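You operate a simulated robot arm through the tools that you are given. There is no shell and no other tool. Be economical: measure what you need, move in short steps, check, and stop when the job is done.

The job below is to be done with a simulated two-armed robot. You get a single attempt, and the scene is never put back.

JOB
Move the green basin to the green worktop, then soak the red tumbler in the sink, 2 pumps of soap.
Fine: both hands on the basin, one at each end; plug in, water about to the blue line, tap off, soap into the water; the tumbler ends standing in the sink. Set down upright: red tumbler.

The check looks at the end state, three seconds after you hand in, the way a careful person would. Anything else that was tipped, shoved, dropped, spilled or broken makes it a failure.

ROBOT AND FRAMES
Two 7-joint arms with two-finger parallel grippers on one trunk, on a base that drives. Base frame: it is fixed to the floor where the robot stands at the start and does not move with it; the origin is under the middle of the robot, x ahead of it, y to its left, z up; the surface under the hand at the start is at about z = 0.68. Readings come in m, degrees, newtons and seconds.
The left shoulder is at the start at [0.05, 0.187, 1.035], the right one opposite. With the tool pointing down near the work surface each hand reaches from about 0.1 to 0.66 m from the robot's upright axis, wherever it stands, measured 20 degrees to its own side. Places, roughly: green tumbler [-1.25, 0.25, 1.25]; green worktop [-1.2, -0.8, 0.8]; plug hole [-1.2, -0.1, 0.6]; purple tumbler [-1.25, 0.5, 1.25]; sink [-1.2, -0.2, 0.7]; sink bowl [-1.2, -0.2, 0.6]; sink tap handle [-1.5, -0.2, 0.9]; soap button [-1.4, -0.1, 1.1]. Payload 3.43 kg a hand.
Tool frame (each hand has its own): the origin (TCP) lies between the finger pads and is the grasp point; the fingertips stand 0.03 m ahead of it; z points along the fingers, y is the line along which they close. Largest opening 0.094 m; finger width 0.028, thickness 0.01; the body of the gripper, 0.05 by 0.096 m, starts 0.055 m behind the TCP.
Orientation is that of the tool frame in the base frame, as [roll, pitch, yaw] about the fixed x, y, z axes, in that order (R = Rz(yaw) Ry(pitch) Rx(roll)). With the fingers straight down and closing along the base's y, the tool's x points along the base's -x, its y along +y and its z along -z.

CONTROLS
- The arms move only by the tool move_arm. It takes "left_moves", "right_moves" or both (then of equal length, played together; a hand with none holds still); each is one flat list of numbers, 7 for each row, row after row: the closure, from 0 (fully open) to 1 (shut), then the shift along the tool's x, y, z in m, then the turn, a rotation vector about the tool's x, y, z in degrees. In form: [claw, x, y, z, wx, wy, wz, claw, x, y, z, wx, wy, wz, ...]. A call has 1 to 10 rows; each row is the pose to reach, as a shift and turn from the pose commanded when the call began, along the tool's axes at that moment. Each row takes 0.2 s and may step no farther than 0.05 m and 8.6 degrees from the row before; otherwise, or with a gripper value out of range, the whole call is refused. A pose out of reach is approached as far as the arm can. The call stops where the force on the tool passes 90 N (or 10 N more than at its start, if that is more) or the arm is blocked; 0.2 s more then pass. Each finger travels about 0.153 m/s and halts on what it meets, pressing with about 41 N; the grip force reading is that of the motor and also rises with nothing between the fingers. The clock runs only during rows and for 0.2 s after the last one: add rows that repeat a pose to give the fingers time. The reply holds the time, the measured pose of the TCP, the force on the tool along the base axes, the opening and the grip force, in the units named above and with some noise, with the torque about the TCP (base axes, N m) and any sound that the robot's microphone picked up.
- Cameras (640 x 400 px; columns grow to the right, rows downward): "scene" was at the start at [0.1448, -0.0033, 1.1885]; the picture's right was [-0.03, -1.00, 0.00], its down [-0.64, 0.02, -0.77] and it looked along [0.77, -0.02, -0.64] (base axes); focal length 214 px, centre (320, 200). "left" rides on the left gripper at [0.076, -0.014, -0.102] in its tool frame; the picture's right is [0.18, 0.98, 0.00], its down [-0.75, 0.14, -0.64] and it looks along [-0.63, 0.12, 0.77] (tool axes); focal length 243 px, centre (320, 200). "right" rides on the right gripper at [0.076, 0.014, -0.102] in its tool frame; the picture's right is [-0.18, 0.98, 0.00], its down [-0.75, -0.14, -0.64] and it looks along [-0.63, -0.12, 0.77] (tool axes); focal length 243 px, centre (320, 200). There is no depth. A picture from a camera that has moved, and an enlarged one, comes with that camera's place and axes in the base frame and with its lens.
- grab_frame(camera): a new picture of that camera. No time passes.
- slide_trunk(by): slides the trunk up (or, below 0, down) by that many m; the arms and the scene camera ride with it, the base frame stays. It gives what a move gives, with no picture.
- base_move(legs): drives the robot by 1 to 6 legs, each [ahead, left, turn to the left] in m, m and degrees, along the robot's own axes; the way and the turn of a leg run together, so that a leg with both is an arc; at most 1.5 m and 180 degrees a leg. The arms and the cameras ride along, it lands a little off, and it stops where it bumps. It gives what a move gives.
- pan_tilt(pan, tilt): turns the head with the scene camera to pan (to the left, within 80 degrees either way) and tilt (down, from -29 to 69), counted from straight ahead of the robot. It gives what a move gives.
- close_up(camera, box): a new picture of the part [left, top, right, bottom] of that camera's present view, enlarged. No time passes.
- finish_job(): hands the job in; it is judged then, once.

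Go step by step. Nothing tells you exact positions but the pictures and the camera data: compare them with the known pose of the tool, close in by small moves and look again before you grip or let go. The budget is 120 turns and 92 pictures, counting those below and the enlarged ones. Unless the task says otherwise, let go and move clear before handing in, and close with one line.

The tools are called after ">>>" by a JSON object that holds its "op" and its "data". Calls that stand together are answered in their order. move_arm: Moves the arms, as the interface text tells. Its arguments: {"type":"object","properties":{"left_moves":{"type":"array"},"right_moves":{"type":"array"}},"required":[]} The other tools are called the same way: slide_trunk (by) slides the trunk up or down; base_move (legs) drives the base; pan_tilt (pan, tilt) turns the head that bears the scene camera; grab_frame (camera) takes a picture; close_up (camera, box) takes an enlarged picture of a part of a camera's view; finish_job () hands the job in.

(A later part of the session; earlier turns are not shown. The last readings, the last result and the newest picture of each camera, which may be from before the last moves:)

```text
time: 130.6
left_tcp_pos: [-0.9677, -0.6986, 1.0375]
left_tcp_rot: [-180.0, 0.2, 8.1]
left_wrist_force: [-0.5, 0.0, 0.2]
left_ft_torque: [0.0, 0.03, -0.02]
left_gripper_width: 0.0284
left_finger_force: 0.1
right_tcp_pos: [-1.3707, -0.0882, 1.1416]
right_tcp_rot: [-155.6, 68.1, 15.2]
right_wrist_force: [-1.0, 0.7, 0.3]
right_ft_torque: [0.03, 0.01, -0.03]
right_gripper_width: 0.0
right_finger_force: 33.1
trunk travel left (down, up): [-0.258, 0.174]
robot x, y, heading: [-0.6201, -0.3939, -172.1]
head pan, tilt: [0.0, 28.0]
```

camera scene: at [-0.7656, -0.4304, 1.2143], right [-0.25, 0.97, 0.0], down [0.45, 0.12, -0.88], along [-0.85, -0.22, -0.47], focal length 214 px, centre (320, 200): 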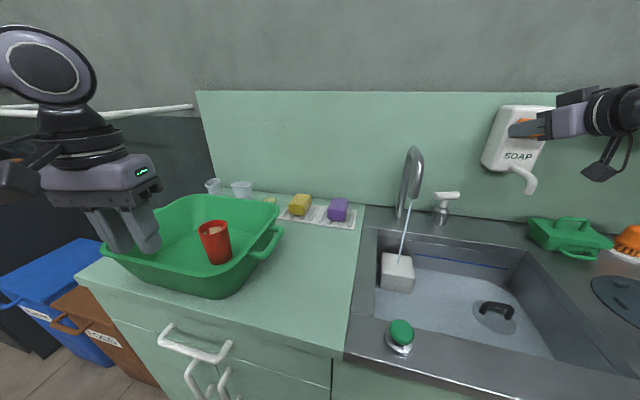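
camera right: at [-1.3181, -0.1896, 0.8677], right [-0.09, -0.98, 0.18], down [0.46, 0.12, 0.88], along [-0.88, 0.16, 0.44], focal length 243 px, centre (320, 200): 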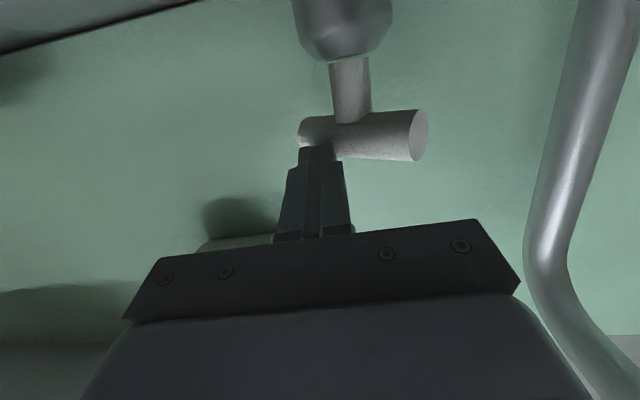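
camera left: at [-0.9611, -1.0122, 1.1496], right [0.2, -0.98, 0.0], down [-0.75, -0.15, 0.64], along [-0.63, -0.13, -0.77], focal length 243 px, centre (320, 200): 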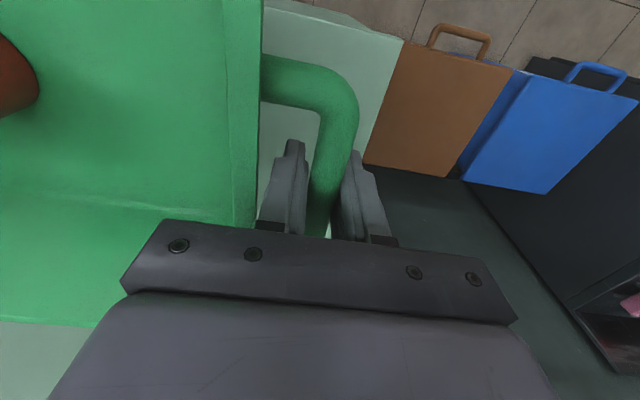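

No contact yet; continuing in 1 cm steps.

>>> {"op": "move_arm", "data": {"right_moves": [1, -0.0036, 0.0014, 0.0092, 0, 0, 0, 1, -0.0054, 0.0021, 0.0138, 0, 0, 0]}}

>>> {"op": "close_up", "data": {"camera": "scene", "box": [380, 80, 540, 200]}}

```text
time: 131.2
left_tcp_pos: [-0.9686, -0.6978, 1.0371]
left_tcp_rot: [179.9, 0.2, 8.1]
left_wrist_force: [0.4, -1.1, -0.3]
left_ft_torque: [0.02, 0.0, 0.01]
left_gripper_width: 0.0283
left_finger_force: 0.0
right_tcp_pos: [-1.3854, -0.0878, 1.1402]
right_tcp_rot: [-155.6, 67.9, 15.2]
right_wrist_force: [2.6, -1.5, -1.2]
right_ft_torque: [0.04, -0.06, 0.09]
right_gripper_width: 0.0
right_finger_force: 32.8
trunk travel left (down, up): [-0.258, 0.174]
robot x, y, heading: [-0.6219, -0.3916, -171.9]
head pan, tilt: [0.0, 28.0]
```

```text
3.33 times, centred on (460, 140) of scene
camera zoom: at [-0.7689, -0.4133, 1.2143], right [-0.14, 0.99, 0.0], down [0.46, 0.07, -0.88], along [-0.87, -0.12, -0.47], focal length 715 px, centre (-147, 400)
```

zoom: 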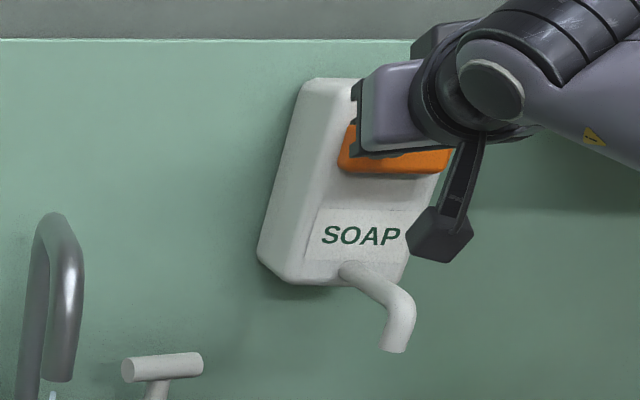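

First contact at tip x≈-1.413 (2.6 N). I'll press on a little more and then check for a pump.

>>> {"op": "move_arm", "data": {"right_moves": [1, -0.0029, 0.0011, 0.0074, 0, 0, 0, 1, -0.0054, 0.0021, 0.0138, 0, 0, 0]}}

```text
time: 131.8
left_tcp_pos: [-0.9643, -0.6978, 1.039]
left_tcp_rot: [-179.8, 0.4, 8.0]
left_wrist_force: [0.3, -0.3, 0.2]
left_ft_torque: [-0.02, -0.01, -0.02]
left_gripper_width: 0.0283
left_finger_force: 0.0
right_tcp_pos: [-1.3932, -0.0875, 1.1417]
right_tcp_rot: [-156.0, 67.5, 14.7]
right_wrist_force: [57.8, -9.3, -21.4]
right_ft_torque: [-0.05, -0.65, 0.29]
right_gripper_width: 0.0
right_finger_force: 32.5
trunk travel left (down, up): [-0.258, 0.174]
robot x, y, heading: [-0.6235, -0.3909, -172.3]
head pan, tilt: [0.0, 28.0]
heard: click
```

A click was heard: pump one. I'll release fully and check.

>>> {"op": "move_arm", "data": {"right_moves": [1, 0.0054, -0.0021, -0.0138, 0, 0, 0, 1, 0.0145, -0.0055, -0.0369, 0, 0, 0, 1, 0.0145, -0.0055, -0.0369, 0, 0, 0]}}

>>> {"op": "close_up", "data": {"camera": "scene", "box": [340, 80, 540, 330]}}

```text
time: 132.6
left_tcp_pos: [-0.9683, -0.6981, 1.0374]
left_tcp_rot: [180.0, 0.3, 8.2]
left_wrist_force: [0.0, 0.3, -0.1]
left_ft_torque: [0.02, 0.01, -0.01]
left_gripper_width: 0.0283
left_finger_force: 0.0
right_tcp_pos: [-1.3594, -0.0875, 1.1422]
right_tcp_rot: [-155.6, 68.2, 15.2]
right_wrist_force: [0.1, -0.6, -0.5]
right_ft_torque: [0.02, 0.0, -0.03]
right_gripper_width: 0.0
right_finger_force: 33.3
trunk travel left (down, up): [-0.258, 0.174]
robot x, y, heading: [-0.6208, -0.3916, -172.2]
head pan, tilt: [0.0, 28.0]
```

```text
1.60 times, centred on (440, 205) of scene
camera zoom: at [-0.7692, -0.4132, 1.2144], right [-0.14, 0.99, 0.0], down [0.46, 0.07, -0.88], along [-0.87, -0.12, -0.47], focal length 343 px, centre (128, 192)
```

zoom: 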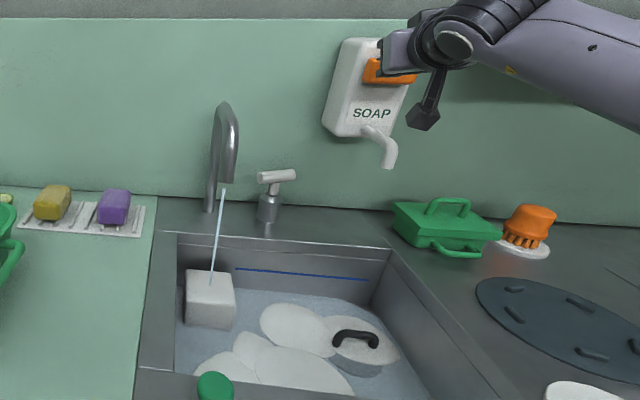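

Foam appeared in the water. Now the second pump with the same stroke.

>>> {"op": "move_arm", "data": {"right_moves": [1, -0.0073, 0.0027, 0.0185, 0, 0, 0, 1, -0.0109, 0.0041, 0.0277, 0, 0, 0, 1, -0.0145, 0.0055, 0.0369, 0, 0, 0]}}

>>> {"op": "move_arm", "data": {"right_moves": [1, 0.0054, -0.0021, -0.0138, 0, 0, 0, 1, 0.018, -0.0068, -0.0459, 0, 0, 0, 1, 0.018, -0.0068, -0.0459, 0, 0, 0]}}

```text
time: 133.4
left_tcp_pos: [-0.9639, -0.6975, 1.039]
left_tcp_rot: [-179.9, 0.6, 8.0]
left_wrist_force: [-0.2, 0.5, 0.4]
left_ft_torque: [0.05, -0.04, -0.02]
left_gripper_width: 0.0284
left_finger_force: 0.1
right_tcp_pos: [-1.3945, -0.0867, 1.142]
right_tcp_rot: [-156.0, 67.8, 14.6]
right_wrist_force: [57.4, -5.4, -16.7]
right_ft_torque: [-0.06, -0.42, 0.22]
right_gripper_width: 0.0001
right_finger_force: 32.4
trunk travel left (down, up): [-0.258, 0.174]
robot x, y, heading: [-0.6204, -0.3872, -172.2]
head pan, tilt: [0.0, 28.0]
heard: click
```

```text
time: 134.2
left_tcp_pos: [-0.969, -0.6977, 1.0388]
left_tcp_rot: [-180.0, 0.2, 8.1]
left_wrist_force: [0.1, 0.1, 0.5]
left_ft_torque: [-0.04, 0.03, 0.01]
left_gripper_width: 0.0281
left_finger_force: 0.1
right_tcp_pos: [-1.3485, -0.0846, 1.1451]
right_tcp_rot: [-155.5, 68.2, 15.2]
right_wrist_force: [-0.5, 0.1, 0.2]
right_ft_torque: [-0.01, 0.01, 0.02]
right_gripper_width: 0.0
right_finger_force: 33.0
trunk travel left (down, up): [-0.258, 0.174]
robot x, y, heading: [-0.6269, -0.3929, -172.0]
head pan, tilt: [0.0, 28.0]
```

Two pumps are done. The handle is only about 20° open, with its left end at about (-1.446, -0.228); I'll position the right hand in front of that left end, ready to close, while the bowl fills.

>>> {"op": "move_arm", "data": {"right_moves": [1, 0.0127, -0.0048, -0.0323, 0, 0, 0, 1, 0.0253, -0.0096, -0.0645, 0, 0, 0, 1, 0.0208, 0.036, -0.0731, -3.4, -0.57, -1.25, 1, 0.0163, 0.0817, -0.0816, -6.8, -1.13, -2.5, 1, 0.0118, 0.1273, -0.0902, -10.2, -1.7, -3.75, 1, 0.0544, 0.1344, -0.0745, -10.2, -1.7, -3.75, 1, 0.0971, 0.1416, -0.0588, -10.2, -1.7, -3.75, 1, 0.1397, 0.1487, -0.0431, -10.2, -1.7, -3.75, 1, 0.1824, 0.1559, -0.0275, -10.2, -1.7, -3.75, 1, 0.225, 0.163, -0.0118, -10.2, -1.7, -3.75]}}

>>> {"op": "move_arm", "data": {"right_moves": [1, 0, 0, 0, 0, 0, 0, 1, 0, 0, 0, 0, 0, 0, 1, 0, 0, 0, 0, 0, 0, 1, 0, 0, 0, 0, 0, 0, 1, 0, 0, 0, 0, 0, 0, 1, 0, 0, 0, 0, 0, 0, 1, 0, 0, 0, 0, 0, 0, 1, 0, 0, 0, 0, 0, 0, 1, 0, 0, 0, 0, 0, 0, 1, 0, 0, 0, 0, 0, 0]}}

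>>> {"op": "move_arm", "data": {"right_moves": [1, 0, 0, 0, 0, 0, 0, 1, 0, 0, 0, 0, 0, 0, 1, 0, 0, 0, 0, 0, 0, 1, 0, 0, 0, 0, 0, 0, 1, 0, 0, 0, 0, 0, 0, 1, 0, 0, 0, 0, 0, 0, 1, 0, 0, 0, 0, 0, 0, 1, 0, 0, 0, 0, 0, 0, 1, 0, 0, 0, 0, 0, 0, 1, 0, 0, 0, 0, 0, 0]}}

>>> {"op": "close_up", "data": {"camera": "scene", "box": [340, 120, 540, 330]}}

```text
time: 136.4
left_tcp_pos: [-0.9684, -0.6995, 1.0377]
left_tcp_rot: [-179.9, 0.2, 8.2]
left_wrist_force: [-0.4, 0.4, -0.6]
left_ft_torque: [0.02, -0.03, 0.01]
left_gripper_width: 0.0281
left_finger_force: 0.0
right_tcp_pos: [-1.281, -0.2282, 0.9105]
right_tcp_rot: [-156.1, 68.1, 25.8]
right_wrist_force: [1.1, 0.4, -4.3]
right_ft_torque: [0.0, 0.3, 0.06]
right_gripper_width: 0.0002
right_finger_force: 33.1
trunk travel left (down, up): [-0.258, 0.174]
robot x, y, heading: [-0.6222, -0.3918, -172.0]
head pan, tilt: [0.0, 28.0]
```

```text
time: 138.6
left_tcp_pos: [-0.9683, -0.6974, 1.0384]
left_tcp_rot: [180.0, 0.1, 8.2]
left_wrist_force: [0.4, 0.5, 0.3]
left_ft_torque: [0.02, -0.02, 0.01]
left_gripper_width: 0.0282
left_finger_force: 0.1
right_tcp_pos: [-1.2817, -0.226, 0.9104]
right_tcp_rot: [-155.6, 68.0, 26.1]
right_wrist_force: [0.1, -0.1, -0.4]
right_ft_torque: [0.0, 0.01, -0.02]
right_gripper_width: 0.0001
right_finger_force: 32.5
trunk travel left (down, up): [-0.258, 0.174]
robot x, y, heading: [-0.6285, -0.3928, -172.1]
head pan, tilt: [0.0, 28.0]
```

```text
time: 140.8
left_tcp_pos: [-0.9689, -0.6965, 1.0377]
left_tcp_rot: [-180.0, 0.2, 8.2]
left_wrist_force: [-1.2, -0.5, -0.2]
left_ft_torque: [-0.03, -0.01, 0.01]
left_gripper_width: 0.028
left_finger_force: 0.1
right_tcp_pos: [-1.2827, -0.2265, 0.9093]
right_tcp_rot: [-155.6, 68.0, 26.2]
right_wrist_force: [0.9, 0.1, -0.2]
right_ft_torque: [0.01, -0.01, -0.01]
right_gripper_width: 0.0002
right_finger_force: 33.0
trunk travel left (down, up): [-0.258, 0.174]
robot x, y, heading: [-0.6239, -0.3922, -172.0]
head pan, tilt: [0.0, 28.0]
```

```text
1.90 times, centred on (440, 225) of scene
camera zoom: at [-0.7691, -0.4132, 1.2143], right [-0.14, 0.99, 0.0], down [0.46, 0.07, -0.88], along [-0.87, -0.12, -0.47], focal length 408 px, centre (91, 152)
```

zoom: 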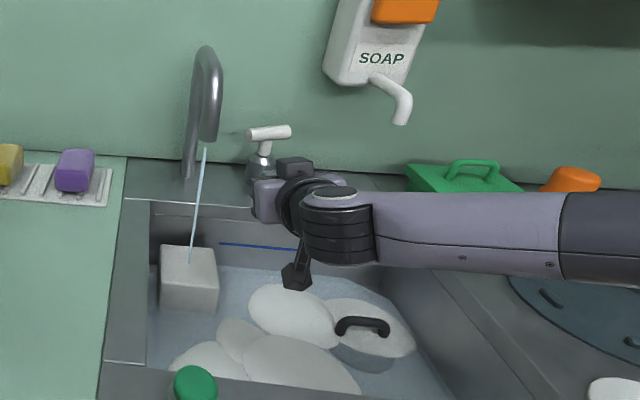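

The level now reads z≈0.685 against the line's 0.733, rising about 1.4 mm/s, so roughly 34 s remain. I'll wait with holds and check again at about 24 s.

>>> {"op": "move_arm", "data": {"right_moves": [1, 0, 0, 0, 0, 0, 0, 1, 0, 0, 0, 0, 0, 0, 1, 0, 0, 0, 0, 0, 0, 1, 0, 0, 0, 0, 0, 0, 1, 0, 0, 0, 0, 0, 0, 1, 0, 0, 0, 0, 0, 0, 1, 0, 0, 0, 0, 0, 0, 1, 0, 0, 0, 0, 0, 0, 1, 0, 0, 0, 0, 0, 0, 1, 0, 0, 0, 0, 0, 0]}}

>>> {"op": "move_arm", "data": {"right_moves": [1, 0, 0, 0, 0, 0, 0, 1, 0, 0, 0, 0, 0, 0, 1, 0, 0, 0, 0, 0, 0, 1, 0, 0, 0, 0, 0, 0, 1, 0, 0, 0, 0, 0, 0, 1, 0, 0, 0, 0, 0, 0, 1, 0, 0, 0, 0, 0, 0, 1, 0, 0, 0, 0, 0, 0, 1, 0, 0, 0, 0, 0, 0, 1, 0, 0, 0, 0, 0, 0]}}

>>> {"op": "move_arm", "data": {"right_moves": [1, 0, 0, 0, 0, 0, 0, 1, 0, 0, 0, 0, 0, 0, 1, 0, 0, 0, 0, 0, 0, 1, 0, 0, 0, 0, 0, 0, 1, 0, 0, 0, 0, 0, 0, 1, 0, 0, 0, 0, 0, 0, 1, 0, 0, 0, 0, 0, 0, 1, 0, 0, 0, 0, 0, 0, 1, 0, 0, 0, 0, 0, 0, 1, 0, 0, 0, 0, 0, 0]}}

>>> {"op": "move_arm", "data": {"right_moves": [1, 0, 0, 0, 0, 0, 0, 1, 0, 0, 0, 0, 0, 0, 1, 0, 0, 0, 0, 0, 0, 1, 0, 0, 0, 0, 0, 0, 1, 0, 0, 0, 0, 0, 0, 1, 0, 0, 0, 0, 0, 0, 1, 0, 0, 0, 0, 0, 0, 1, 0, 0, 0, 0, 0, 0, 1, 0, 0, 0, 0, 0, 0, 1, 0, 0, 0, 0, 0, 0]}}

>>> {"op": "move_arm", "data": {"right_moves": [1, 0, 0, 0, 0, 0, 0, 1, 0, 0, 0, 0, 0, 0, 1, 0, 0, 0, 0, 0, 0, 1, 0, 0, 0, 0, 0, 0, 1, 0, 0, 0, 0, 0, 0, 1, 0, 0, 0, 0, 0, 0, 1, 0, 0, 0, 0, 0, 0, 1, 0, 0, 0, 0, 0, 0, 1, 0, 0, 0, 0, 0, 0, 1, 0, 0, 0, 0, 0, 0]}}

>>> {"op": "move_arm", "data": {"right_moves": [1, 0, 0, 0, 0, 0, 0, 1, 0, 0, 0, 0, 0, 0, 1, 0, 0, 0, 0, 0, 0, 1, 0, 0, 0, 0, 0, 0, 1, 0, 0, 0, 0, 0, 0, 1, 0, 0, 0, 0, 0, 0, 1, 0, 0, 0, 0, 0, 0, 1, 0, 0, 0, 0, 0, 0, 1, 0, 0, 0, 0, 0, 0, 1, 0, 0, 0, 0, 0, 0]}}

>>> {"op": "move_arm", "data": {"right_moves": [1, 0, 0, 0, 0, 0, 0, 1, 0, 0, 0, 0, 0, 0, 1, 0, 0, 0, 0, 0, 0, 1, 0, 0, 0, 0, 0, 0, 1, 0, 0, 0, 0, 0, 0, 1, 0, 0, 0, 0, 0, 0, 1, 0, 0, 0, 0, 0, 0, 1, 0, 0, 0, 0, 0, 0, 1, 0, 0, 0, 0, 0, 0, 1, 0, 0, 0, 0, 0, 0]}}

>>> {"op": "move_arm", "data": {"right_moves": [1, 0, 0, 0, 0, 0, 0, 1, 0, 0, 0, 0, 0, 0, 1, 0, 0, 0, 0, 0, 0, 1, 0, 0, 0, 0, 0, 0, 1, 0, 0, 0, 0, 0, 0, 1, 0, 0, 0, 0, 0, 0, 1, 0, 0, 0, 0, 0, 0, 1, 0, 0, 0, 0, 0, 0, 1, 0, 0, 0, 0, 0, 0, 1, 0, 0, 0, 0, 0, 0]}}

>>> {"op": "move_arm", "data": {"right_moves": [1, 0, 0, 0, 0, 0, 0, 1, 0, 0, 0, 0, 0, 0, 1, 0, 0, 0, 0, 0, 0, 1, 0, 0, 0, 0, 0, 0, 1, 0, 0, 0, 0, 0, 0, 1, 0, 0, 0, 0, 0, 0, 1, 0, 0, 0, 0, 0, 0, 1, 0, 0, 0, 0, 0, 0, 1, 0, 0, 0, 0, 0, 0, 1, 0, 0, 0, 0, 0, 0]}}

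>>> {"op": "move_arm", "data": {"right_moves": [1, 0, 0, 0, 0, 0, 0, 1, 0, 0, 0, 0, 0, 0, 1, 0, 0, 0, 0, 0, 0, 1, 0, 0, 0, 0, 0, 0, 1, 0, 0, 0, 0, 0, 0, 1, 0, 0, 0, 0, 0, 0, 1, 0, 0, 0, 0, 0, 0, 1, 0, 0, 0, 0, 0, 0, 1, 0, 0, 0, 0, 0, 0, 1, 0, 0, 0, 0, 0, 0]}}

>>> {"op": "move_arm", "data": {"right_moves": [1, 0, 0, 0, 0, 0, 0, 1, 0, 0, 0, 0, 0, 0, 1, 0, 0, 0, 0, 0, 0, 1, 0, 0, 0, 0, 0, 0, 1, 0, 0, 0, 0, 0, 0, 1, 0, 0, 0, 0, 0, 0, 1, 0, 0, 0, 0, 0, 0, 1, 0, 0, 0, 0, 0, 0, 1, 0, 0, 0, 0, 0, 0, 1, 0, 0, 0, 0, 0, 0]}}

>>> {"op": "close_up", "data": {"camera": "scene", "box": [360, 180, 500, 290]}}

```text
time: 143.0
left_tcp_pos: [-0.9684, -0.6986, 1.0375]
left_tcp_rot: [179.9, 0.2, 8.1]
left_wrist_force: [-0.6, 0.0, 0.8]
left_ft_torque: [-0.01, -0.05, -0.01]
left_gripper_width: 0.0281
left_finger_force: 0.1
right_tcp_pos: [-1.2815, -0.2251, 0.9119]
right_tcp_rot: [-155.5, 68.0, 26.2]
right_wrist_force: [-0.9, -0.4, 0.1]
right_ft_torque: [-0.02, 0.03, 0.02]
right_gripper_width: 0.0
right_finger_force: 33.0
trunk travel left (down, up): [-0.258, 0.174]
robot x, y, heading: [-0.6217, -0.3936, -172.2]
head pan, tilt: [0.0, 28.0]
```

```text
time: 145.2
left_tcp_pos: [-0.969, -0.698, 1.0381]
left_tcp_rot: [-180.0, 0.2, 8.1]
left_wrist_force: [0.0, -1.1, 0.5]
left_ft_torque: [-0.03, 0.0, 0.01]
left_gripper_width: 0.0282
left_finger_force: 0.1
right_tcp_pos: [-1.2824, -0.2255, 0.9105]
right_tcp_rot: [-155.6, 68.0, 26.2]
right_wrist_force: [-0.3, -0.5, -0.8]
right_ft_torque: [-0.02, -0.01, -0.02]
right_gripper_width: 0.0002
right_finger_force: 33.0
trunk travel left (down, up): [-0.258, 0.174]
robot x, y, heading: [-0.6222, -0.3932, -172.0]
head pan, tilt: [0.0, 28.0]
```

```text
time: 147.4
left_tcp_pos: [-0.9682, -0.6966, 1.0375]
left_tcp_rot: [-179.9, 0.2, 8.2]
left_wrist_force: [-0.3, -0.8, 0.8]
left_ft_torque: [0.02, 0.05, 0.0]
left_gripper_width: 0.0281
left_finger_force: 0.0
right_tcp_pos: [-1.2823, -0.227, 0.9106]
right_tcp_rot: [-155.7, 68.1, 26.2]
right_wrist_force: [1.0, -1.6, -1.1]
right_ft_torque: [-0.01, 0.0, 0.02]
right_gripper_width: 0.0001
right_finger_force: 32.3
trunk travel left (down, up): [-0.258, 0.174]
robot x, y, heading: [-0.621, -0.39, -172.1]
head pan, tilt: [0.0, 28.0]
```

```text
time: 149.6
left_tcp_pos: [-0.9681, -0.6975, 1.0377]
left_tcp_rot: [180.0, 0.2, 8.0]
left_wrist_force: [-0.7, 0.1, -0.3]
left_ft_torque: [0.02, 0.02, 0.03]
left_gripper_width: 0.0279
left_finger_force: 0.0
right_tcp_pos: [-1.2823, -0.2257, 0.9115]
right_tcp_rot: [-155.6, 68.1, 26.2]
right_wrist_force: [0.5, -0.3, 0.4]
right_ft_torque: [0.04, -0.01, -0.01]
right_gripper_width: 0.0
right_finger_force: 33.1
trunk travel left (down, up): [-0.258, 0.174]
robot x, y, heading: [-0.6207, -0.3911, -171.8]
head pan, tilt: [0.0, 28.0]
```

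```text
time: 151.8
left_tcp_pos: [-0.968, -0.6974, 1.0367]
left_tcp_rot: [180.0, 0.2, 8.2]
left_wrist_force: [0.3, -1.1, 0.5]
left_ft_torque: [0.01, 0.01, 0.03]
left_gripper_width: 0.0283
left_finger_force: 0.0
right_tcp_pos: [-1.2819, -0.2262, 0.9108]
right_tcp_rot: [-155.6, 68.0, 26.1]
right_wrist_force: [0.4, 0.1, -1.0]
right_ft_torque: [-0.03, 0.0, 0.02]
right_gripper_width: 0.0
right_finger_force: 32.2
trunk travel left (down, up): [-0.258, 0.174]
robot x, y, heading: [-0.6231, -0.3918, -172.3]
head pan, tilt: [0.0, 28.0]
```

```text
time: 154.0
left_tcp_pos: [-0.9676, -0.6977, 1.0386]
left_tcp_rot: [179.9, 0.2, 8.2]
left_wrist_force: [0.3, -0.2, -0.1]
left_ft_torque: [-0.03, 0.02, 0.01]
left_gripper_width: 0.0283
left_finger_force: 0.2
right_tcp_pos: [-1.2819, -0.2253, 0.9115]
right_tcp_rot: [-155.5, 68.0, 26.1]
right_wrist_force: [-0.3, 1.1, -0.6]
right_ft_torque: [0.0, 0.01, 0.0]
right_gripper_width: 0.0
right_finger_force: 32.9
trunk travel left (down, up): [-0.258, 0.174]
robot x, y, heading: [-0.6226, -0.3936, -172.2]
head pan, tilt: [0.0, 28.0]
```

```text
time: 156.2
left_tcp_pos: [-0.9686, -0.6974, 1.0373]
left_tcp_rot: [-180.0, 0.2, 8.0]
left_wrist_force: [-0.3, -0.2, -1.2]
left_ft_torque: [0.06, -0.01, -0.01]
left_gripper_width: 0.0282
left_finger_force: 0.1
right_tcp_pos: [-1.2822, -0.2247, 0.9115]
right_tcp_rot: [-155.6, 68.0, 26.2]
right_wrist_force: [-0.6, 0.0, -0.4]
right_ft_torque: [0.01, 0.01, 0.02]
right_gripper_width: 0.0002
right_finger_force: 32.9
trunk travel left (down, up): [-0.258, 0.174]
robot x, y, heading: [-0.6188, -0.3941, -172.0]
head pan, tilt: [0.0, 28.0]
```

```text
time: 158.4
left_tcp_pos: [-0.969, -0.6971, 1.0365]
left_tcp_rot: [180.0, 0.2, 8.1]
left_wrist_force: [-0.6, 0.0, -0.2]
left_ft_torque: [0.01, 0.0, 0.0]
left_gripper_width: 0.0281
left_finger_force: 0.1
right_tcp_pos: [-1.2815, -0.2261, 0.9122]
right_tcp_rot: [-155.6, 68.1, 26.2]
right_wrist_force: [-0.4, -0.3, -0.4]
right_ft_torque: [-0.02, -0.02, 0.03]
right_gripper_width: 0.0
right_finger_force: 33.1
trunk travel left (down, up): [-0.258, 0.174]
robot x, y, heading: [-0.6208, -0.3905, -172.1]
head pan, tilt: [0.0, 28.0]
```

```text
time: 160.6
left_tcp_pos: [-0.9682, -0.6969, 1.0373]
left_tcp_rot: [-179.9, 0.2, 8.2]
left_wrist_force: [-0.3, -0.3, -0.7]
left_ft_torque: [-0.01, 0.01, -0.03]
left_gripper_width: 0.0284
left_finger_force: 0.0
right_tcp_pos: [-1.282, -0.2262, 0.9105]
right_tcp_rot: [-155.6, 68.0, 26.2]
right_wrist_force: [0.3, -0.1, -1.0]
right_ft_torque: [0.0, -0.04, -0.01]
right_gripper_width: 0.0
right_finger_force: 33.4
trunk travel left (down, up): [-0.258, 0.174]
robot x, y, heading: [-0.6202, -0.3896, -171.8]
head pan, tilt: [0.0, 28.0]
```

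```text
time: 162.8
left_tcp_pos: [-0.9681, -0.6971, 1.0376]
left_tcp_rot: [180.0, 0.1, 8.2]
left_wrist_force: [0.1, 0.0, 0.7]
left_ft_torque: [-0.01, 0.0, 0.05]
left_gripper_width: 0.028
left_finger_force: 0.1
right_tcp_pos: [-1.2825, -0.2258, 0.9112]
right_tcp_rot: [-155.6, 68.0, 26.1]
right_wrist_force: [-0.4, -0.5, -0.3]
right_ft_torque: [0.0, 0.03, 0.01]
right_gripper_width: 0.0
right_finger_force: 33.2
trunk travel left (down, up): [-0.258, 0.174]
robot x, y, heading: [-0.6246, -0.3889, -171.7]
head pan, tilt: [0.0, 28.0]
```

```text
time: 165.0
left_tcp_pos: [-0.9688, -0.6984, 1.0378]
left_tcp_rot: [180.0, 0.2, 8.1]
left_wrist_force: [0.1, 0.2, -0.1]
left_ft_torque: [-0.01, -0.01, 0.0]
left_gripper_width: 0.0282
left_finger_force: 0.1
right_tcp_pos: [-1.2802, -0.2256, 0.9103]
right_tcp_rot: [-155.6, 68.0, 26.2]
right_wrist_force: [-0.2, 0.0, 0.6]
right_ft_torque: [0.0, -0.04, 0.0]
right_gripper_width: 0.0001
right_finger_force: 32.4
trunk travel left (down, up): [-0.258, 0.174]
robot x, y, heading: [-0.6201, -0.3922, -172.1]
head pan, tilt: [0.0, 28.0]
```

```text
3.64 times, centred on (430, 235) of scene
camera zoom: at [-0.7691, -0.4132, 1.2143], right [-0.14, 0.99, 0.0], down [0.46, 0.07, -0.88], along [-0.87, -0.12, -0.47], focal length 780 px, centre (-80, 73)
```

zoom: 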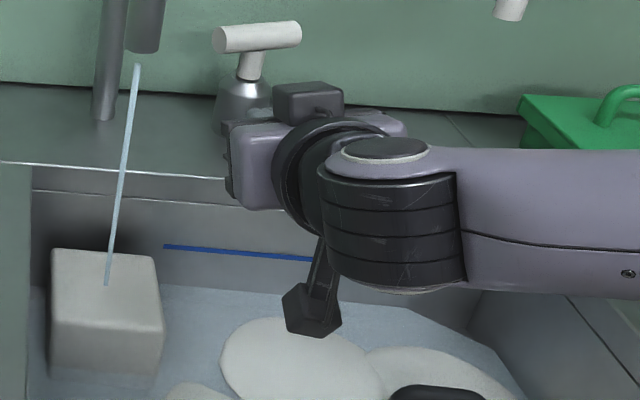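

The rise has been slower than I thought, with roughly 4 cm still to go, so I'll open the handle further. The hand's pose now has better reach for pushing the right end back.

>>> {"op": "move_arm", "data": {"right_moves": [1, 0.0052, -0.031, 0, 0, 0, 0, 1, 0.0105, -0.0621, -0.0001, 0, 0, 0, 1, -0.0046, -0.0647, 0.0422, 0, 0, 0, 1, -0.0197, -0.0674, 0.0845, 0, 0, 0, 1, -0.0315, -0.0694, 0.1174, 0, 0, 0, 1, -0.0399, -0.0709, 0.1409, 0, 0, 0, 1, -0.0449, -0.0718, 0.155, 0, 0, 0, 1, -0.0493, -0.0725, 0.1672, 0, 0, 0]}}

>>> {"op": "close_up", "data": {"camera": "scene", "box": [360, 160, 520, 290]}}

```text
time: 166.8
left_tcp_pos: [-0.9681, -0.6979, 1.0384]
left_tcp_rot: [180.0, 0.2, 8.0]
left_wrist_force: [0.5, 0.7, -0.3]
left_ft_torque: [-0.01, -0.01, 0.01]
left_gripper_width: 0.0282
left_finger_force: 0.0
right_tcp_pos: [-1.4564, -0.1612, 0.9115]
right_tcp_rot: [-155.6, 68.0, 26.1]
right_wrist_force: [0.5, -1.2, -0.9]
right_ft_torque: [0.01, 0.01, 0.03]
right_gripper_width: 0.0001
right_finger_force: 33.0
right hand out of reach, approached as far as the arm can: row 2
trunk travel left (down, up): [-0.258, 0.174]
robot x, y, heading: [-0.6211, -0.3902, -172.1]
head pan, tilt: [0.0, 28.0]
```

```text
3.08 times, centred on (440, 225) of scene
camera zoom: at [-0.7691, -0.4133, 1.2143], right [-0.14, 0.99, 0.0], down [0.46, 0.07, -0.88], along [-0.87, -0.12, -0.47], focal length 660 px, centre (-49, 123)
```

zoom: 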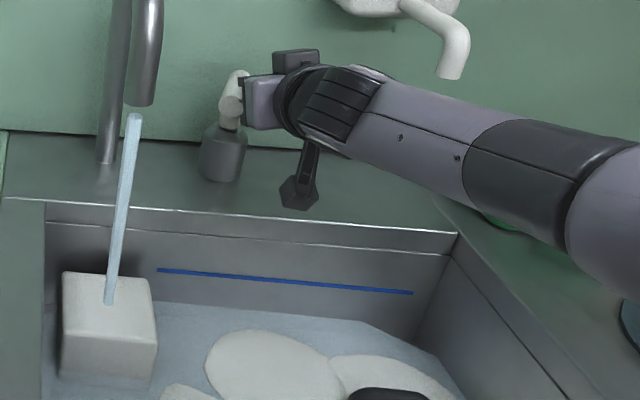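

The handle swung wide open and the stream is much thicker. I'll draw the hand back beside the handle's front end, ready to close, and check the level after a few seconds.

>>> {"op": "move_arm", "data": {"right_moves": [1, 0.0035, -0.0079, -0.0005, 0, 0, 0, 1, 0.0136, -0.006, -0.0287, 0, 0, 0, 1, 0.022, -0.0045, -0.0522, 0, 0, 0, 1, 0.022, -0.0045, -0.0522, 0, 0, 0, 1, 0.022, -0.0045, -0.0522, 0, 0, 0, 1, 0.022, -0.0045, -0.0522, 0, 0, 0, 1, 0.022, -0.0045, -0.0522, 0, 0, 0, 1, 0.022, -0.0045, -0.0522, 0, 0, 0, 1, 0.022, -0.0045, -0.0522, 0, 0, 0, 1, 0.022, -0.0045, -0.0522, 0, 0, 0]}}

>>> {"op": "move_arm", "data": {"right_moves": [1, 0, 0, 0, 0, 0, 0, 1, 0, 0, 0, 0, 0, 0, 1, 0, 0, 0, 0, 0, 0, 1, 0, 0, 0, 0, 0, 0, 1, 0, 0, 0, 0, 0, 0, 1, 0, 0, 0, 0, 0, 0, 1, 0, 0, 0, 0, 0, 0, 1, 0, 0, 0, 0, 0, 0, 1, 0, 0, 0, 0, 0, 0, 1, 0, 0, 0, 0, 0, 0]}}

>>> {"op": "move_arm", "data": {"right_moves": [1, 0, 0, 0, 0, 0, 0, 1, 0, 0, 0, 0, 0, 0, 1, 0, 0, 0, 0, 0, 0, 1, 0, 0, 0, 0, 0, 0, 1, 0, 0, 0, 0, 0, 0, 1, 0, 0, 0, 0, 0, 0, 1, 0, 0, 0, 0, 0, 0, 1, 0, 0, 0, 0, 0, 0, 1, 0, 0, 0, 0, 0, 0, 1, 0, 0, 0, 0, 0, 0]}}

>>> {"op": "close_up", "data": {"camera": "scene", "box": [360, 160, 520, 290]}}

```text
time: 169.0
left_tcp_pos: [-0.9694, -0.6974, 1.0386]
left_tcp_rot: [-180.0, 0.2, 8.0]
left_wrist_force: [0.7, -0.7, -0.2]
left_ft_torque: [-0.01, -0.01, 0.0]
left_gripper_width: 0.0284
left_finger_force: 0.1
right_tcp_pos: [-1.4026, -0.1539, 0.911]
right_tcp_rot: [-155.5, 68.0, 26.2]
right_wrist_force: [0.5, 0.2, -0.1]
right_ft_torque: [-0.01, 0.03, 0.03]
right_gripper_width: 0.0001
right_finger_force: 33.3
trunk travel left (down, up): [-0.258, 0.174]
robot x, y, heading: [-0.6225, -0.3879, -172.0]
head pan, tilt: [0.0, 28.0]
```

```text
time: 171.2
left_tcp_pos: [-0.9689, -0.6978, 1.0385]
left_tcp_rot: [179.9, 0.2, 8.1]
left_wrist_force: [0.1, -0.7, 0.9]
left_ft_torque: [0.0, 0.0, -0.03]
left_gripper_width: 0.0282
left_finger_force: 0.0
right_tcp_pos: [-1.4021, -0.1553, 0.9116]
right_tcp_rot: [-155.5, 68.0, 26.2]
right_wrist_force: [-0.1, -0.8, -0.2]
right_ft_torque: [0.05, -0.01, 0.0]
right_gripper_width: 0.0
right_finger_force: 33.4
trunk travel left (down, up): [-0.258, 0.174]
robot x, y, heading: [-0.6205, -0.3898, -171.7]
head pan, tilt: [0.0, 28.0]
```

```text
time: 173.4
left_tcp_pos: [-0.968, -0.6971, 1.0385]
left_tcp_rot: [180.0, 0.2, 8.2]
left_wrist_force: [0.1, -1.2, 0.0]
left_ft_torque: [0.02, 0.02, -0.02]
left_gripper_width: 0.0283
left_finger_force: 0.0
right_tcp_pos: [-1.4019, -0.1539, 0.9112]
right_tcp_rot: [-155.7, 67.9, 26.2]
right_wrist_force: [1.3, 0.3, 0.6]
right_ft_torque: [-0.02, 0.0, 0.0]
right_gripper_width: 0.0002
right_finger_force: 33.1
trunk travel left (down, up): [-0.258, 0.174]
robot x, y, heading: [-0.6219, -0.3903, -171.8]
head pan, tilt: [0.0, 28.0]
```

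```text
3.08 times, centred on (440, 225) of scene
camera zoom: at [-0.7691, -0.4132, 1.2143], right [-0.14, 0.99, 0.0], down [0.46, 0.07, -0.88], along [-0.87, -0.12, -0.47], focal length 660 px, centre (-49, 123)
```

zoom: 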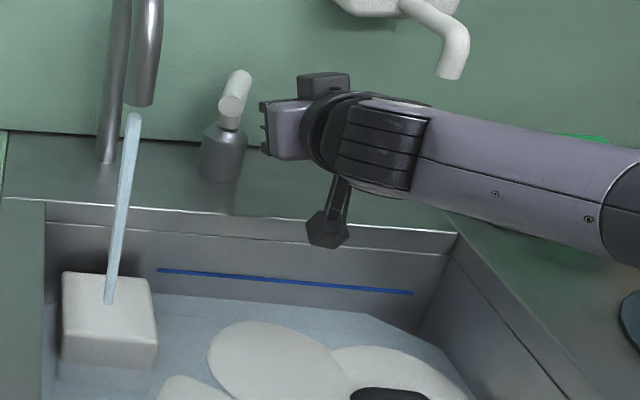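

The gap to the line shrank from about 31 to 23 px in 6.6 s, so roughly 19 s remain. I'll wait about 13 s and check once.

>>> {"op": "move_arm", "data": {"right_moves": [1, 0, 0, 0, 0, 0, 0, 1, 0, 0, 0, 0, 0, 0, 1, 0, 0, 0, 0, 0, 0, 1, 0, 0, 0, 0, 0, 0, 1, 0, 0, 0, 0, 0, 0, 1, 0, 0, 0, 0, 0, 0, 1, 0, 0, 0, 0, 0, 0, 1, 0, 0, 0, 0, 0, 0, 1, 0, 0, 0, 0, 0, 0, 1, 0, 0, 0, 0, 0, 0]}}

>>> {"op": "move_arm", "data": {"right_moves": [1, 0, 0, 0, 0, 0, 0, 1, 0, 0, 0, 0, 0, 0, 1, 0, 0, 0, 0, 0, 0, 1, 0, 0, 0, 0, 0, 0, 1, 0, 0, 0, 0, 0, 0, 1, 0, 0, 0, 0, 0, 0, 1, 0, 0, 0, 0, 0, 0, 1, 0, 0, 0, 0, 0, 0, 1, 0, 0, 0, 0, 0, 0, 1, 0, 0, 0, 0, 0, 0]}}

>>> {"op": "move_arm", "data": {"right_moves": [1, 0, 0, 0, 0, 0, 0, 1, 0, 0, 0, 0, 0, 0, 1, 0, 0, 0, 0, 0, 0, 1, 0, 0, 0, 0, 0, 0, 1, 0, 0, 0, 0, 0, 0, 1, 0, 0, 0, 0, 0, 0, 1, 0, 0, 0, 0, 0, 0, 1, 0, 0, 0, 0, 0, 0, 1, 0, 0, 0, 0, 0, 0, 1, 0, 0, 0, 0, 0, 0]}}

>>> {"op": "move_arm", "data": {"right_moves": [1, 0, 0, 0, 0, 0, 0, 1, 0, 0, 0, 0, 0, 0, 1, 0, 0, 0, 0, 0, 0, 1, 0, 0, 0, 0, 0, 0, 1, 0, 0, 0, 0, 0, 0, 1, 0, 0, 0, 0, 0, 0, 1, 0, 0, 0, 0, 0, 0, 1, 0, 0, 0, 0, 0, 0, 1, 0, 0, 0, 0, 0, 0, 1, 0, 0, 0, 0, 0, 0]}}

>>> {"op": "move_arm", "data": {"right_moves": [1, 0, 0, 0, 0, 0, 0, 1, 0, 0, 0, 0, 0, 0, 1, 0, 0, 0, 0, 0, 0, 1, 0, 0, 0, 0, 0, 0, 1, 0, 0, 0, 0, 0, 0, 1, 0, 0, 0, 0, 0, 0, 1, 0, 0, 0, 0, 0, 0, 1, 0, 0, 0, 0, 0, 0, 1, 0, 0, 0, 0, 0, 0, 1, 0, 0, 0, 0, 0, 0]}}

>>> {"op": "move_arm", "data": {"right_moves": [1, 0, 0, 0, 0, 0, 0, 1, 0, 0, 0, 0, 0, 0, 1, 0, 0, 0, 0, 0, 0, 1, 0, 0, 0, 0, 0, 0, 1, 0, 0, 0, 0, 0, 0, 1, 0, 0, 0, 0, 0, 0, 1, 0, 0, 0, 0, 0, 0, 1, 0, 0, 0, 0, 0, 0, 1, 0, 0, 0, 0, 0, 0, 1, 0, 0, 0, 0, 0, 0]}}

>>> {"op": "close_up", "data": {"camera": "scene", "box": [360, 160, 520, 290]}}

```text
time: 175.6
left_tcp_pos: [-0.9693, -0.6976, 1.0384]
left_tcp_rot: [-180.0, 0.3, 8.1]
left_wrist_force: [0.2, -0.3, 0.6]
left_ft_torque: [0.02, -0.01, 0.02]
left_gripper_width: 0.0283
left_finger_force: 0.0
right_tcp_pos: [-1.4011, -0.1538, 0.9111]
right_tcp_rot: [-155.7, 68.0, 26.2]
right_wrist_force: [0.6, -0.5, -0.2]
right_ft_torque: [0.01, 0.01, 0.03]
right_gripper_width: 0.0
right_finger_force: 33.2
trunk travel left (down, up): [-0.258, 0.174]
robot x, y, heading: [-0.623, -0.3902, -172.0]
head pan, tilt: [0.0, 28.0]
```

```text
time: 177.8
left_tcp_pos: [-0.9681, -0.699, 1.0385]
left_tcp_rot: [179.9, 0.2, 8.1]
left_wrist_force: [0.9, -0.2, 0.2]
left_ft_torque: [0.03, 0.02, 0.0]
left_gripper_width: 0.0282
left_finger_force: 0.1
right_tcp_pos: [-1.4026, -0.1551, 0.9108]
right_tcp_rot: [-155.6, 67.9, 26.2]
right_wrist_force: [0.4, -0.1, -0.2]
right_ft_torque: [0.0, 0.0, 0.03]
right_gripper_width: 0.0
right_finger_force: 32.9
trunk travel left (down, up): [-0.258, 0.174]
robot x, y, heading: [-0.6204, -0.3908, -171.8]
head pan, tilt: [0.0, 28.0]
```

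```text
time: 180.0
left_tcp_pos: [-0.9673, -0.699, 1.0387]
left_tcp_rot: [-179.9, 0.3, 8.1]
left_wrist_force: [0.2, -0.5, 0.7]
left_ft_torque: [0.03, -0.01, 0.01]
left_gripper_width: 0.0282
left_finger_force: 0.1
right_tcp_pos: [-1.4009, -0.1549, 0.9112]
right_tcp_rot: [-155.7, 68.0, 26.2]
right_wrist_force: [-0.4, 0.1, 0.4]
right_ft_torque: [-0.01, 0.0, -0.04]
right_gripper_width: 0.0
right_finger_force: 32.8
trunk travel left (down, up): [-0.258, 0.174]
robot x, y, heading: [-0.6236, -0.3921, -172.1]
head pan, tilt: [0.0, 28.0]
```

```text
time: 182.2
left_tcp_pos: [-0.9688, -0.6968, 1.0382]
left_tcp_rot: [179.9, 0.1, 8.1]
left_wrist_force: [0.4, 0.5, -0.5]
left_ft_torque: [-0.03, -0.01, -0.03]
left_gripper_width: 0.0279
left_finger_force: 0.2
right_tcp_pos: [-1.4024, -0.1548, 0.9108]
right_tcp_rot: [-155.5, 67.9, 26.1]
right_wrist_force: [-0.3, -0.1, -0.6]
right_ft_torque: [-0.01, 0.02, 0.0]
right_gripper_width: 0.0
right_finger_force: 32.6
trunk travel left (down, up): [-0.258, 0.174]
robot x, y, heading: [-0.6267, -0.3916, -171.8]
head pan, tilt: [0.0, 28.0]
```

```text
time: 184.4
left_tcp_pos: [-0.968, -0.6976, 1.0377]
left_tcp_rot: [-180.0, 0.2, 8.1]
left_wrist_force: [0.0, -0.6, -0.4]
left_ft_torque: [-0.02, 0.04, 0.0]
left_gripper_width: 0.0283
left_finger_force: 0.1
right_tcp_pos: [-1.4011, -0.1539, 0.9103]
right_tcp_rot: [-155.6, 68.0, 26.2]
right_wrist_force: [-0.1, -1.3, 0.0]
right_ft_torque: [0.04, 0.0, 0.01]
right_gripper_width: 0.0001
right_finger_force: 33.0
trunk travel left (down, up): [-0.258, 0.174]
robot x, y, heading: [-0.6209, -0.387, -172.1]
head pan, tilt: [0.0, 28.0]
```

```text
time: 186.6
left_tcp_pos: [-0.9684, -0.6983, 1.0381]
left_tcp_rot: [180.0, 0.2, 8.1]
left_wrist_force: [-0.7, 1.0, 0.9]
left_ft_torque: [-0.03, 0.01, 0.03]
left_gripper_width: 0.0281
left_finger_force: 0.1
right_tcp_pos: [-1.4027, -0.1544, 0.9109]
right_tcp_rot: [-155.5, 68.1, 26.2]
right_wrist_force: [-0.2, 0.4, -0.6]
right_ft_torque: [0.02, -0.01, 0.02]
right_gripper_width: 0.0
right_finger_force: 32.4
trunk travel left (down, up): [-0.258, 0.174]
robot x, y, heading: [-0.6228, -0.3917, -172.3]
head pan, tilt: [0.0, 28.0]
```

```text
3.08 times, centred on (440, 225) of scene
camera zoom: at [-0.7691, -0.4132, 1.2143], right [-0.14, 0.99, 0.0], down [0.46, 0.07, -0.88], along [-0.87, -0.12, -0.47], focal length 660 px, centre (-49, 123)
```

zoom: 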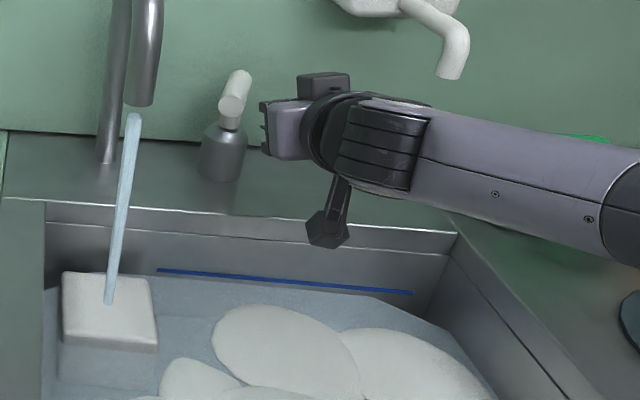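

The level is just below the blue line now. One more short hold, then I'll close: push the handle's front end left, step back, and push the left end back to square.

>>> {"op": "move_arm", "data": {"right_moves": [1, 0, 0, 0, 0, 0, 0, 1, 0, 0, 0, 0, 0, 0, 1, 0, 0, 0, 0, 0, 0, 1, 0, 0, 0, 0, 0, 0, 1, 0, 0, 0, 0, 0, 0, 1, 0, 0, 0, 0, 0, 0, 1, 0, 0, 0, 0, 0, 0]}}

>>> {"op": "move_arm", "data": {"right_moves": [1, -0.0042, 0.0247, 0, 0, 0, 0, 1, -0.0083, 0.0493, 0, 0, 0, 0, 1, -0.0108, 0.0641, 0, 0, 0, 0, 1, 0.0043, 0.0667, -0.0423, 0, 0, 0, 1, 0.0026, 0.0766, -0.0422, 0, 0, 0, 1, -0.0058, 0.0752, -0.0188, 0, 0, 0, 1, -0.0125, 0.074, 0, 0, 0, 0, 1, -0.0165, 0.0733, 0.0113, 0, 0, 0, 1, -0.0192, 0.0728, 0.0188, 0, 0, 0, 1, -0.0206, 0.0726, 0.0226, 0, 0, 0]}}

>>> {"op": "close_up", "data": {"camera": "scene", "box": [360, 160, 520, 290]}}

```text
time: 188.2
left_tcp_pos: [-0.9677, -0.6983, 1.037]
left_tcp_rot: [180.0, 0.2, 8.0]
left_wrist_force: [-0.2, -0.2, -0.6]
left_ft_torque: [0.03, 0.03, -0.01]
left_gripper_width: 0.0281
left_finger_force: 0.0
right_tcp_pos: [-1.4026, -0.1534, 0.9108]
right_tcp_rot: [-155.5, 67.9, 26.2]
right_wrist_force: [-0.3, -1.0, -0.7]
right_ft_torque: [-0.02, 0.0, -0.02]
right_gripper_width: 0.0
right_finger_force: 32.6
trunk travel left (down, up): [-0.258, 0.174]
robot x, y, heading: [-0.6233, -0.3909, -172.1]
head pan, tilt: [0.0, 28.0]
```

```text
time: 190.4
left_tcp_pos: [-0.9662, -0.7006, 1.0385]
left_tcp_rot: [-179.8, 0.3, 8.3]
left_wrist_force: [0.9, -0.4, -0.9]
left_ft_torque: [-0.01, 0.02, -0.01]
left_gripper_width: 0.0281
left_finger_force: 0.0
right_tcp_pos: [-1.4229, -0.2453, 0.911]
right_tcp_rot: [-155.6, 68.3, 27.6]
right_wrist_force: [8.1, -25.3, 4.1]
right_ft_torque: [-0.16, 0.08, 0.69]
right_gripper_width: 0.0
right_finger_force: 32.9
trunk travel left (down, up): [-0.258, 0.174]
robot x, y, heading: [-0.6215, -0.3924, -171.9]
head pan, tilt: [0.0, 28.0]
```

```text
3.08 times, centred on (440, 225) of scene
camera zoom: at [-0.7677, -0.416, 1.2145], right [-0.14, 0.99, 0.0], down [0.46, 0.07, -0.88], along [-0.88, -0.12, -0.47], focal length 660 px, centre (-49, 123)
```

zoom: 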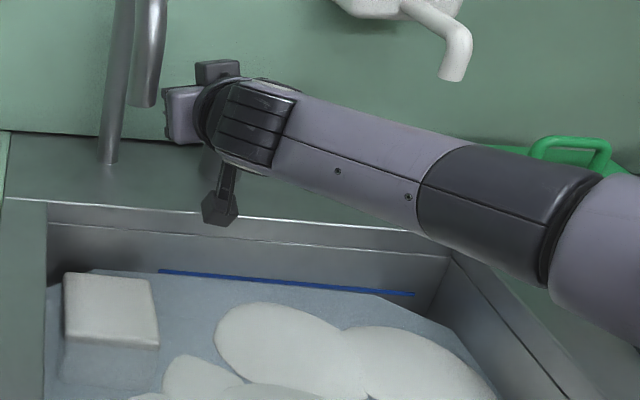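

The stream has stopped and the water stands about at the line. The fingertips sit wedged just left of the bar's end, so I'll ease left before backing out, so as not to drag the handle open again.

>>> {"op": "move_arm", "data": {"right_moves": [1, -0.0033, 0.0197, 0, 0, 0, 0, 1, 0.0101, 0.022, -0.0376, 0, 0, 0, 1, 0.0236, 0.0244, -0.0752, 0, 0, 0, 1, 0.037, 0.0267, -0.1128, 0, 0, 0, 1, -0.0001, 0.0205, -0.1264, 0, 0, 0, 1, -0.0371, 0.0143, -0.14, 0, 0, 0]}}

>>> {"op": "grab_frame", "data": {"camera": "scene"}}

```text
time: 191.8
left_tcp_pos: [-0.9683, -0.6978, 1.0379]
left_tcp_rot: [-180.0, 0.2, 8.1]
left_wrist_force: [0.2, -0.2, -0.4]
left_ft_torque: [-0.03, 0.01, 0.0]
left_gripper_width: 0.0281
left_finger_force: 0.1
right_tcp_pos: [-1.3039, -0.2512, 0.9898]
right_tcp_rot: [-155.5, 68.1, 26.1]
right_wrist_force: [0.3, -0.2, -0.1]
right_ft_torque: [0.02, 0.01, 0.0]
right_gripper_width: 0.0
right_finger_force: 32.8
trunk travel left (down, up): [-0.258, 0.174]
robot x, y, heading: [-0.6211, -0.3923, -172.2]
head pan, tilt: [0.0, 28.0]
```

```text
5 pictures are left
camera scene: at [-0.7689, -0.4133, 1.2143], right [-0.14, 0.99, 0.0], down [0.46, 0.07, -0.88], along [-0.87, -0.12, -0.47], focal length 214 px, centre (320, 200)
```

scene: 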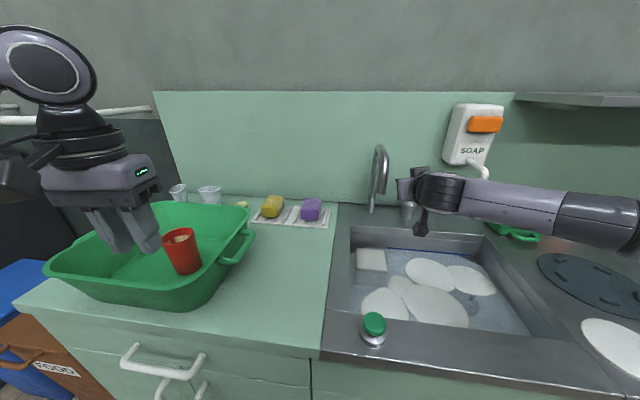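

The tap is off and the bowl is filled to about the line with foam. The tumbler stands at about (-1.121, -0.797) with its rim at z≈0.90; I'll take it with the left hand, so first I'll retract the right hand and turn it back to pointing down.

>>> {"op": "move_arm", "data": {"right_moves": [1, 0.0038, 0.0007, -0.0252, -1.16, 6.9, 0, 1, 0.0076, 0.0014, -0.0504, -2.32, 13.8, 0, 1, 0.0114, 0.0021, -0.0756, -3.48, 20.7, 0, 1, 0.0152, 0.0028, -0.1008, -4.64, 27.6, 0, 1, 0.019, 0.0035, -0.126, -5.8, 34.5, 0, 1, 0.0228, 0.0042, -0.1512, -6.96, 41.4, 0, 1, 0.0266, 0.0049, -0.1764, -8.12, 48.3, 0, 1, 0.0304, 0.0056, -0.2016, -9.28, 55.2, 0, 1, 0.0342, 0.0063, -0.2268, -10.44, 62.1, 0, 1, 0.038, 0.007, -0.252, -11.6, 69, 0]}}

>>> {"op": "base_move", "data": {"legs": [[-0.06, 0, 0], [0, 0.22, -8]]}}

```text
time: 194.0
left_tcp_pos: [-0.9683, -0.6979, 1.0384]
left_tcp_rot: [179.9, 0.2, 8.1]
left_wrist_force: [-0.5, 0.4, 0.6]
left_ft_torque: [-0.02, -0.01, 0.03]
left_gripper_width: 0.0282
left_finger_force: 0.0
right_tcp_pos: [-1.0536, -0.25, 1.038]
right_tcp_rot: [-180.0, -0.1, 9.6]
right_wrist_force: [0.0, -0.1, 0.6]
right_ft_torque: [0.0, 0.0, -0.04]
right_gripper_width: 0.0
right_finger_force: 33.6
trunk travel left (down, up): [-0.258, 0.174]
robot x, y, heading: [-0.6208, -0.3928, -172.1]
head pan, tilt: [0.0, 28.0]
```

```text
time: 197.1
left_tcp_pos: [-0.933, -0.8555, 1.0373]
left_tcp_rot: [180.0, 0.3, 0.2]
left_wrist_force: [0.9, -0.2, 0.1]
left_ft_torque: [-0.01, 0.01, -0.02]
left_gripper_width: 0.0283
left_finger_force: 0.0
right_tcp_pos: [-0.9553, -0.3986, 1.0377]
right_tcp_rot: [179.9, 0.1, 1.6]
right_wrist_force: [0.4, -0.6, -0.5]
right_ft_torque: [0.0, 0.02, 0.0]
right_gripper_width: 0.0001
right_finger_force: 33.0
trunk travel left (down, up): [-0.258, 0.174]
robot x, y, heading: [-0.5459, -0.5994, -179.9]
head pan, tilt: [0.0, 28.0]
```

I'll place the base so the tumbler falls well within the left arm's working side, then move the open left hand above it.

>>> {"op": "base_move", "data": {"legs": [[0.06, -0.08, 0]]}}

>>> {"op": "move_arm", "data": {"left_moves": [0.4, -0.03, 0.005, 0, 0, 0, 0, 0, -0.06, 0.01, 0, 0, 0, 0, 0, -0.09, 0.015, 0, 0, 0, 0, 0, -0.12, 0.02, 0, 0, 0, 0]}}

```text
time: 198.5
left_tcp_pos: [-0.9917, -0.7755, 1.0371]
left_tcp_rot: [-179.9, 0.2, 0.3]
left_wrist_force: [0.4, -0.1, -0.5]
left_ft_torque: [-0.03, 0.0, 0.0]
left_gripper_width: 0.0281
left_finger_force: 0.0
right_tcp_pos: [-1.0165, -0.3192, 1.0371]
right_tcp_rot: [179.9, 0.1, 1.7]
right_wrist_force: [-0.8, 0.3, 0.7]
right_ft_torque: [-0.04, 0.02, -0.03]
right_gripper_width: 0.0002
right_finger_force: 33.2
trunk travel left (down, up): [-0.258, 0.174]
robot x, y, heading: [-0.6087, -0.5247, -179.7]
head pan, tilt: [0.0, 28.0]
```

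```text
time: 199.5
left_tcp_pos: [-1.1146, -0.7979, 1.0371]
left_tcp_rot: [-179.9, 0.2, 0.2]
left_wrist_force: [-0.2, 0.2, 0.4]
left_ft_torque: [0.0, 0.0, 0.0]
left_gripper_width: 0.0939
left_finger_force: 0.1
right_tcp_pos: [-1.0177, -0.3209, 1.0379]
right_tcp_rot: [180.0, 0.2, 1.7]
right_wrist_force: [-1.8, -0.7, 0.1]
right_ft_torque: [0.03, 0.04, -0.02]
right_gripper_width: 0.0001
right_finger_force: 32.7
trunk travel left (down, up): [-0.258, 0.174]
robot x, y, heading: [-0.6109, -0.5179, -179.9]
head pan, tilt: [0.0, 28.0]
```

The left hand is open over the tumbler at about (-1.115, -0.798); I'll check the alignment with its camera.

>>> {"op": "grab_frame", "data": {"camera": "left"}}

```text
4 pictures are left
camera left: at [-1.0382, -0.7832, 1.1395], right [0.19, -0.98, 0.0], down [-0.75, -0.14, 0.64], along [-0.63, -0.12, -0.76], focal length 243 px, centre (320, 200)
```

left: 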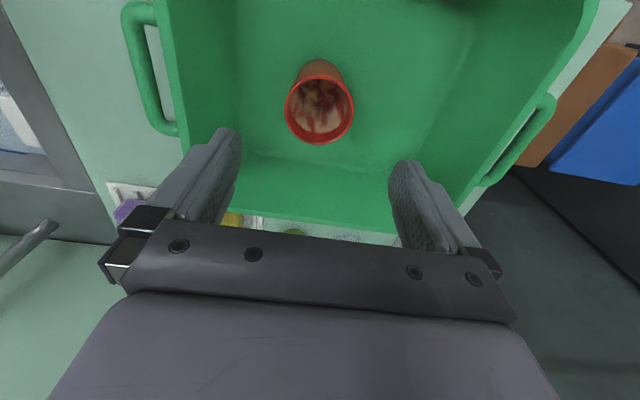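

The tumbler's rim centre is at (-1.12, -0.798), so the hand is aligned. I'll lower over it and grip.

>>> {"op": "move_arm", "data": {"left_moves": [0, -0.005, 0, 0.04, 0, 0, 0, 0, -0.005, 0, 0.08, 0, 0, 0, 0, -0.005, 0, 0.12, 0, 0, 0, 0, -0.005, 0, 0.157, 0, 0, 0, 0, -0.005, 0, 0.157, 0, 0, 0]}}

```text
time: 200.7
left_tcp_pos: [-1.115, -0.7963, 0.8773]
left_tcp_rot: [179.9, 0.3, 0.3]
left_wrist_force: [0.8, 0.2, 0.7]
left_ft_torque: [-0.02, 0.02, -0.01]
left_gripper_width: 0.094
left_finger_force: 0.1
right_tcp_pos: [-1.0162, -0.3206, 1.0375]
right_tcp_rot: [179.9, 0.1, 1.6]
right_wrist_force: [0.3, 0.4, -0.6]
right_ft_torque: [-0.01, -0.02, -0.01]
right_gripper_width: 0.0
right_finger_force: 33.3
trunk travel left (down, up): [-0.258, 0.174]
robot x, y, heading: [-0.6066, -0.5209, -179.8]
head pan, tilt: [0.0, 28.0]
```

No contact on the way down. I'll centre by 5 mm more and close.

>>> {"op": "move_arm", "data": {"left_moves": [0, -0.005, 0, 0, 0, 0, 0, 0.3, -0.005, 0, 0, 0, 0, 0, 1, -0.005, 0, 0, 0, 0, 0, 1, -0.005, 0, 0, 0, 0, 0]}}

>>> {"op": "move_arm", "data": {"left_moves": [1, 0, 0, -0.03, 0, 0, 0, 1, 0, 0, -0.06, 0, 0, 0, 1, 0, 0, -0.1, 0, 0, 0, 1, 0, 0, -0.14, 0, 0, 0, 1, 0, 0, -0.17, 0, 0, 0]}}

```text
time: 201.7
left_tcp_pos: [-1.1229, -0.7968, 0.8798]
left_tcp_rot: [180.0, 0.2, 0.2]
left_wrist_force: [-0.3, -0.4, 0.2]
left_ft_torque: [0.03, -0.03, 0.0]
left_gripper_width: 0.068
left_finger_force: 40.9
right_tcp_pos: [-1.0174, -0.3194, 1.0377]
right_tcp_rot: [180.0, 0.1, 1.7]
right_wrist_force: [-0.1, 0.7, -0.1]
right_ft_torque: [0.03, -0.01, 0.02]
right_gripper_width: 0.0002
right_finger_force: 33.0
trunk travel left (down, up): [-0.258, 0.174]
robot x, y, heading: [-0.6064, -0.5192, -179.8]
head pan, tilt: [0.0, 28.0]
```

```text
time: 202.9
left_tcp_pos: [-1.1232, -0.7974, 1.0531]
left_tcp_rot: [-180.0, 0.3, 0.1]
left_wrist_force: [0.6, 0.8, 0.0]
left_ft_torque: [-0.01, 0.02, -0.01]
left_gripper_width: 0.0677
left_finger_force: 40.8
right_tcp_pos: [-1.0166, -0.3203, 1.0382]
right_tcp_rot: [180.0, 0.2, 1.7]
right_wrist_force: [0.1, -0.9, 0.1]
right_ft_torque: [0.02, 0.02, 0.03]
right_gripper_width: 0.0
right_finger_force: 33.2
trunk travel left (down, up): [-0.258, 0.174]
robot x, y, heading: [-0.6081, -0.5212, -179.8]
head pan, tilt: [0.0, 28.0]
```

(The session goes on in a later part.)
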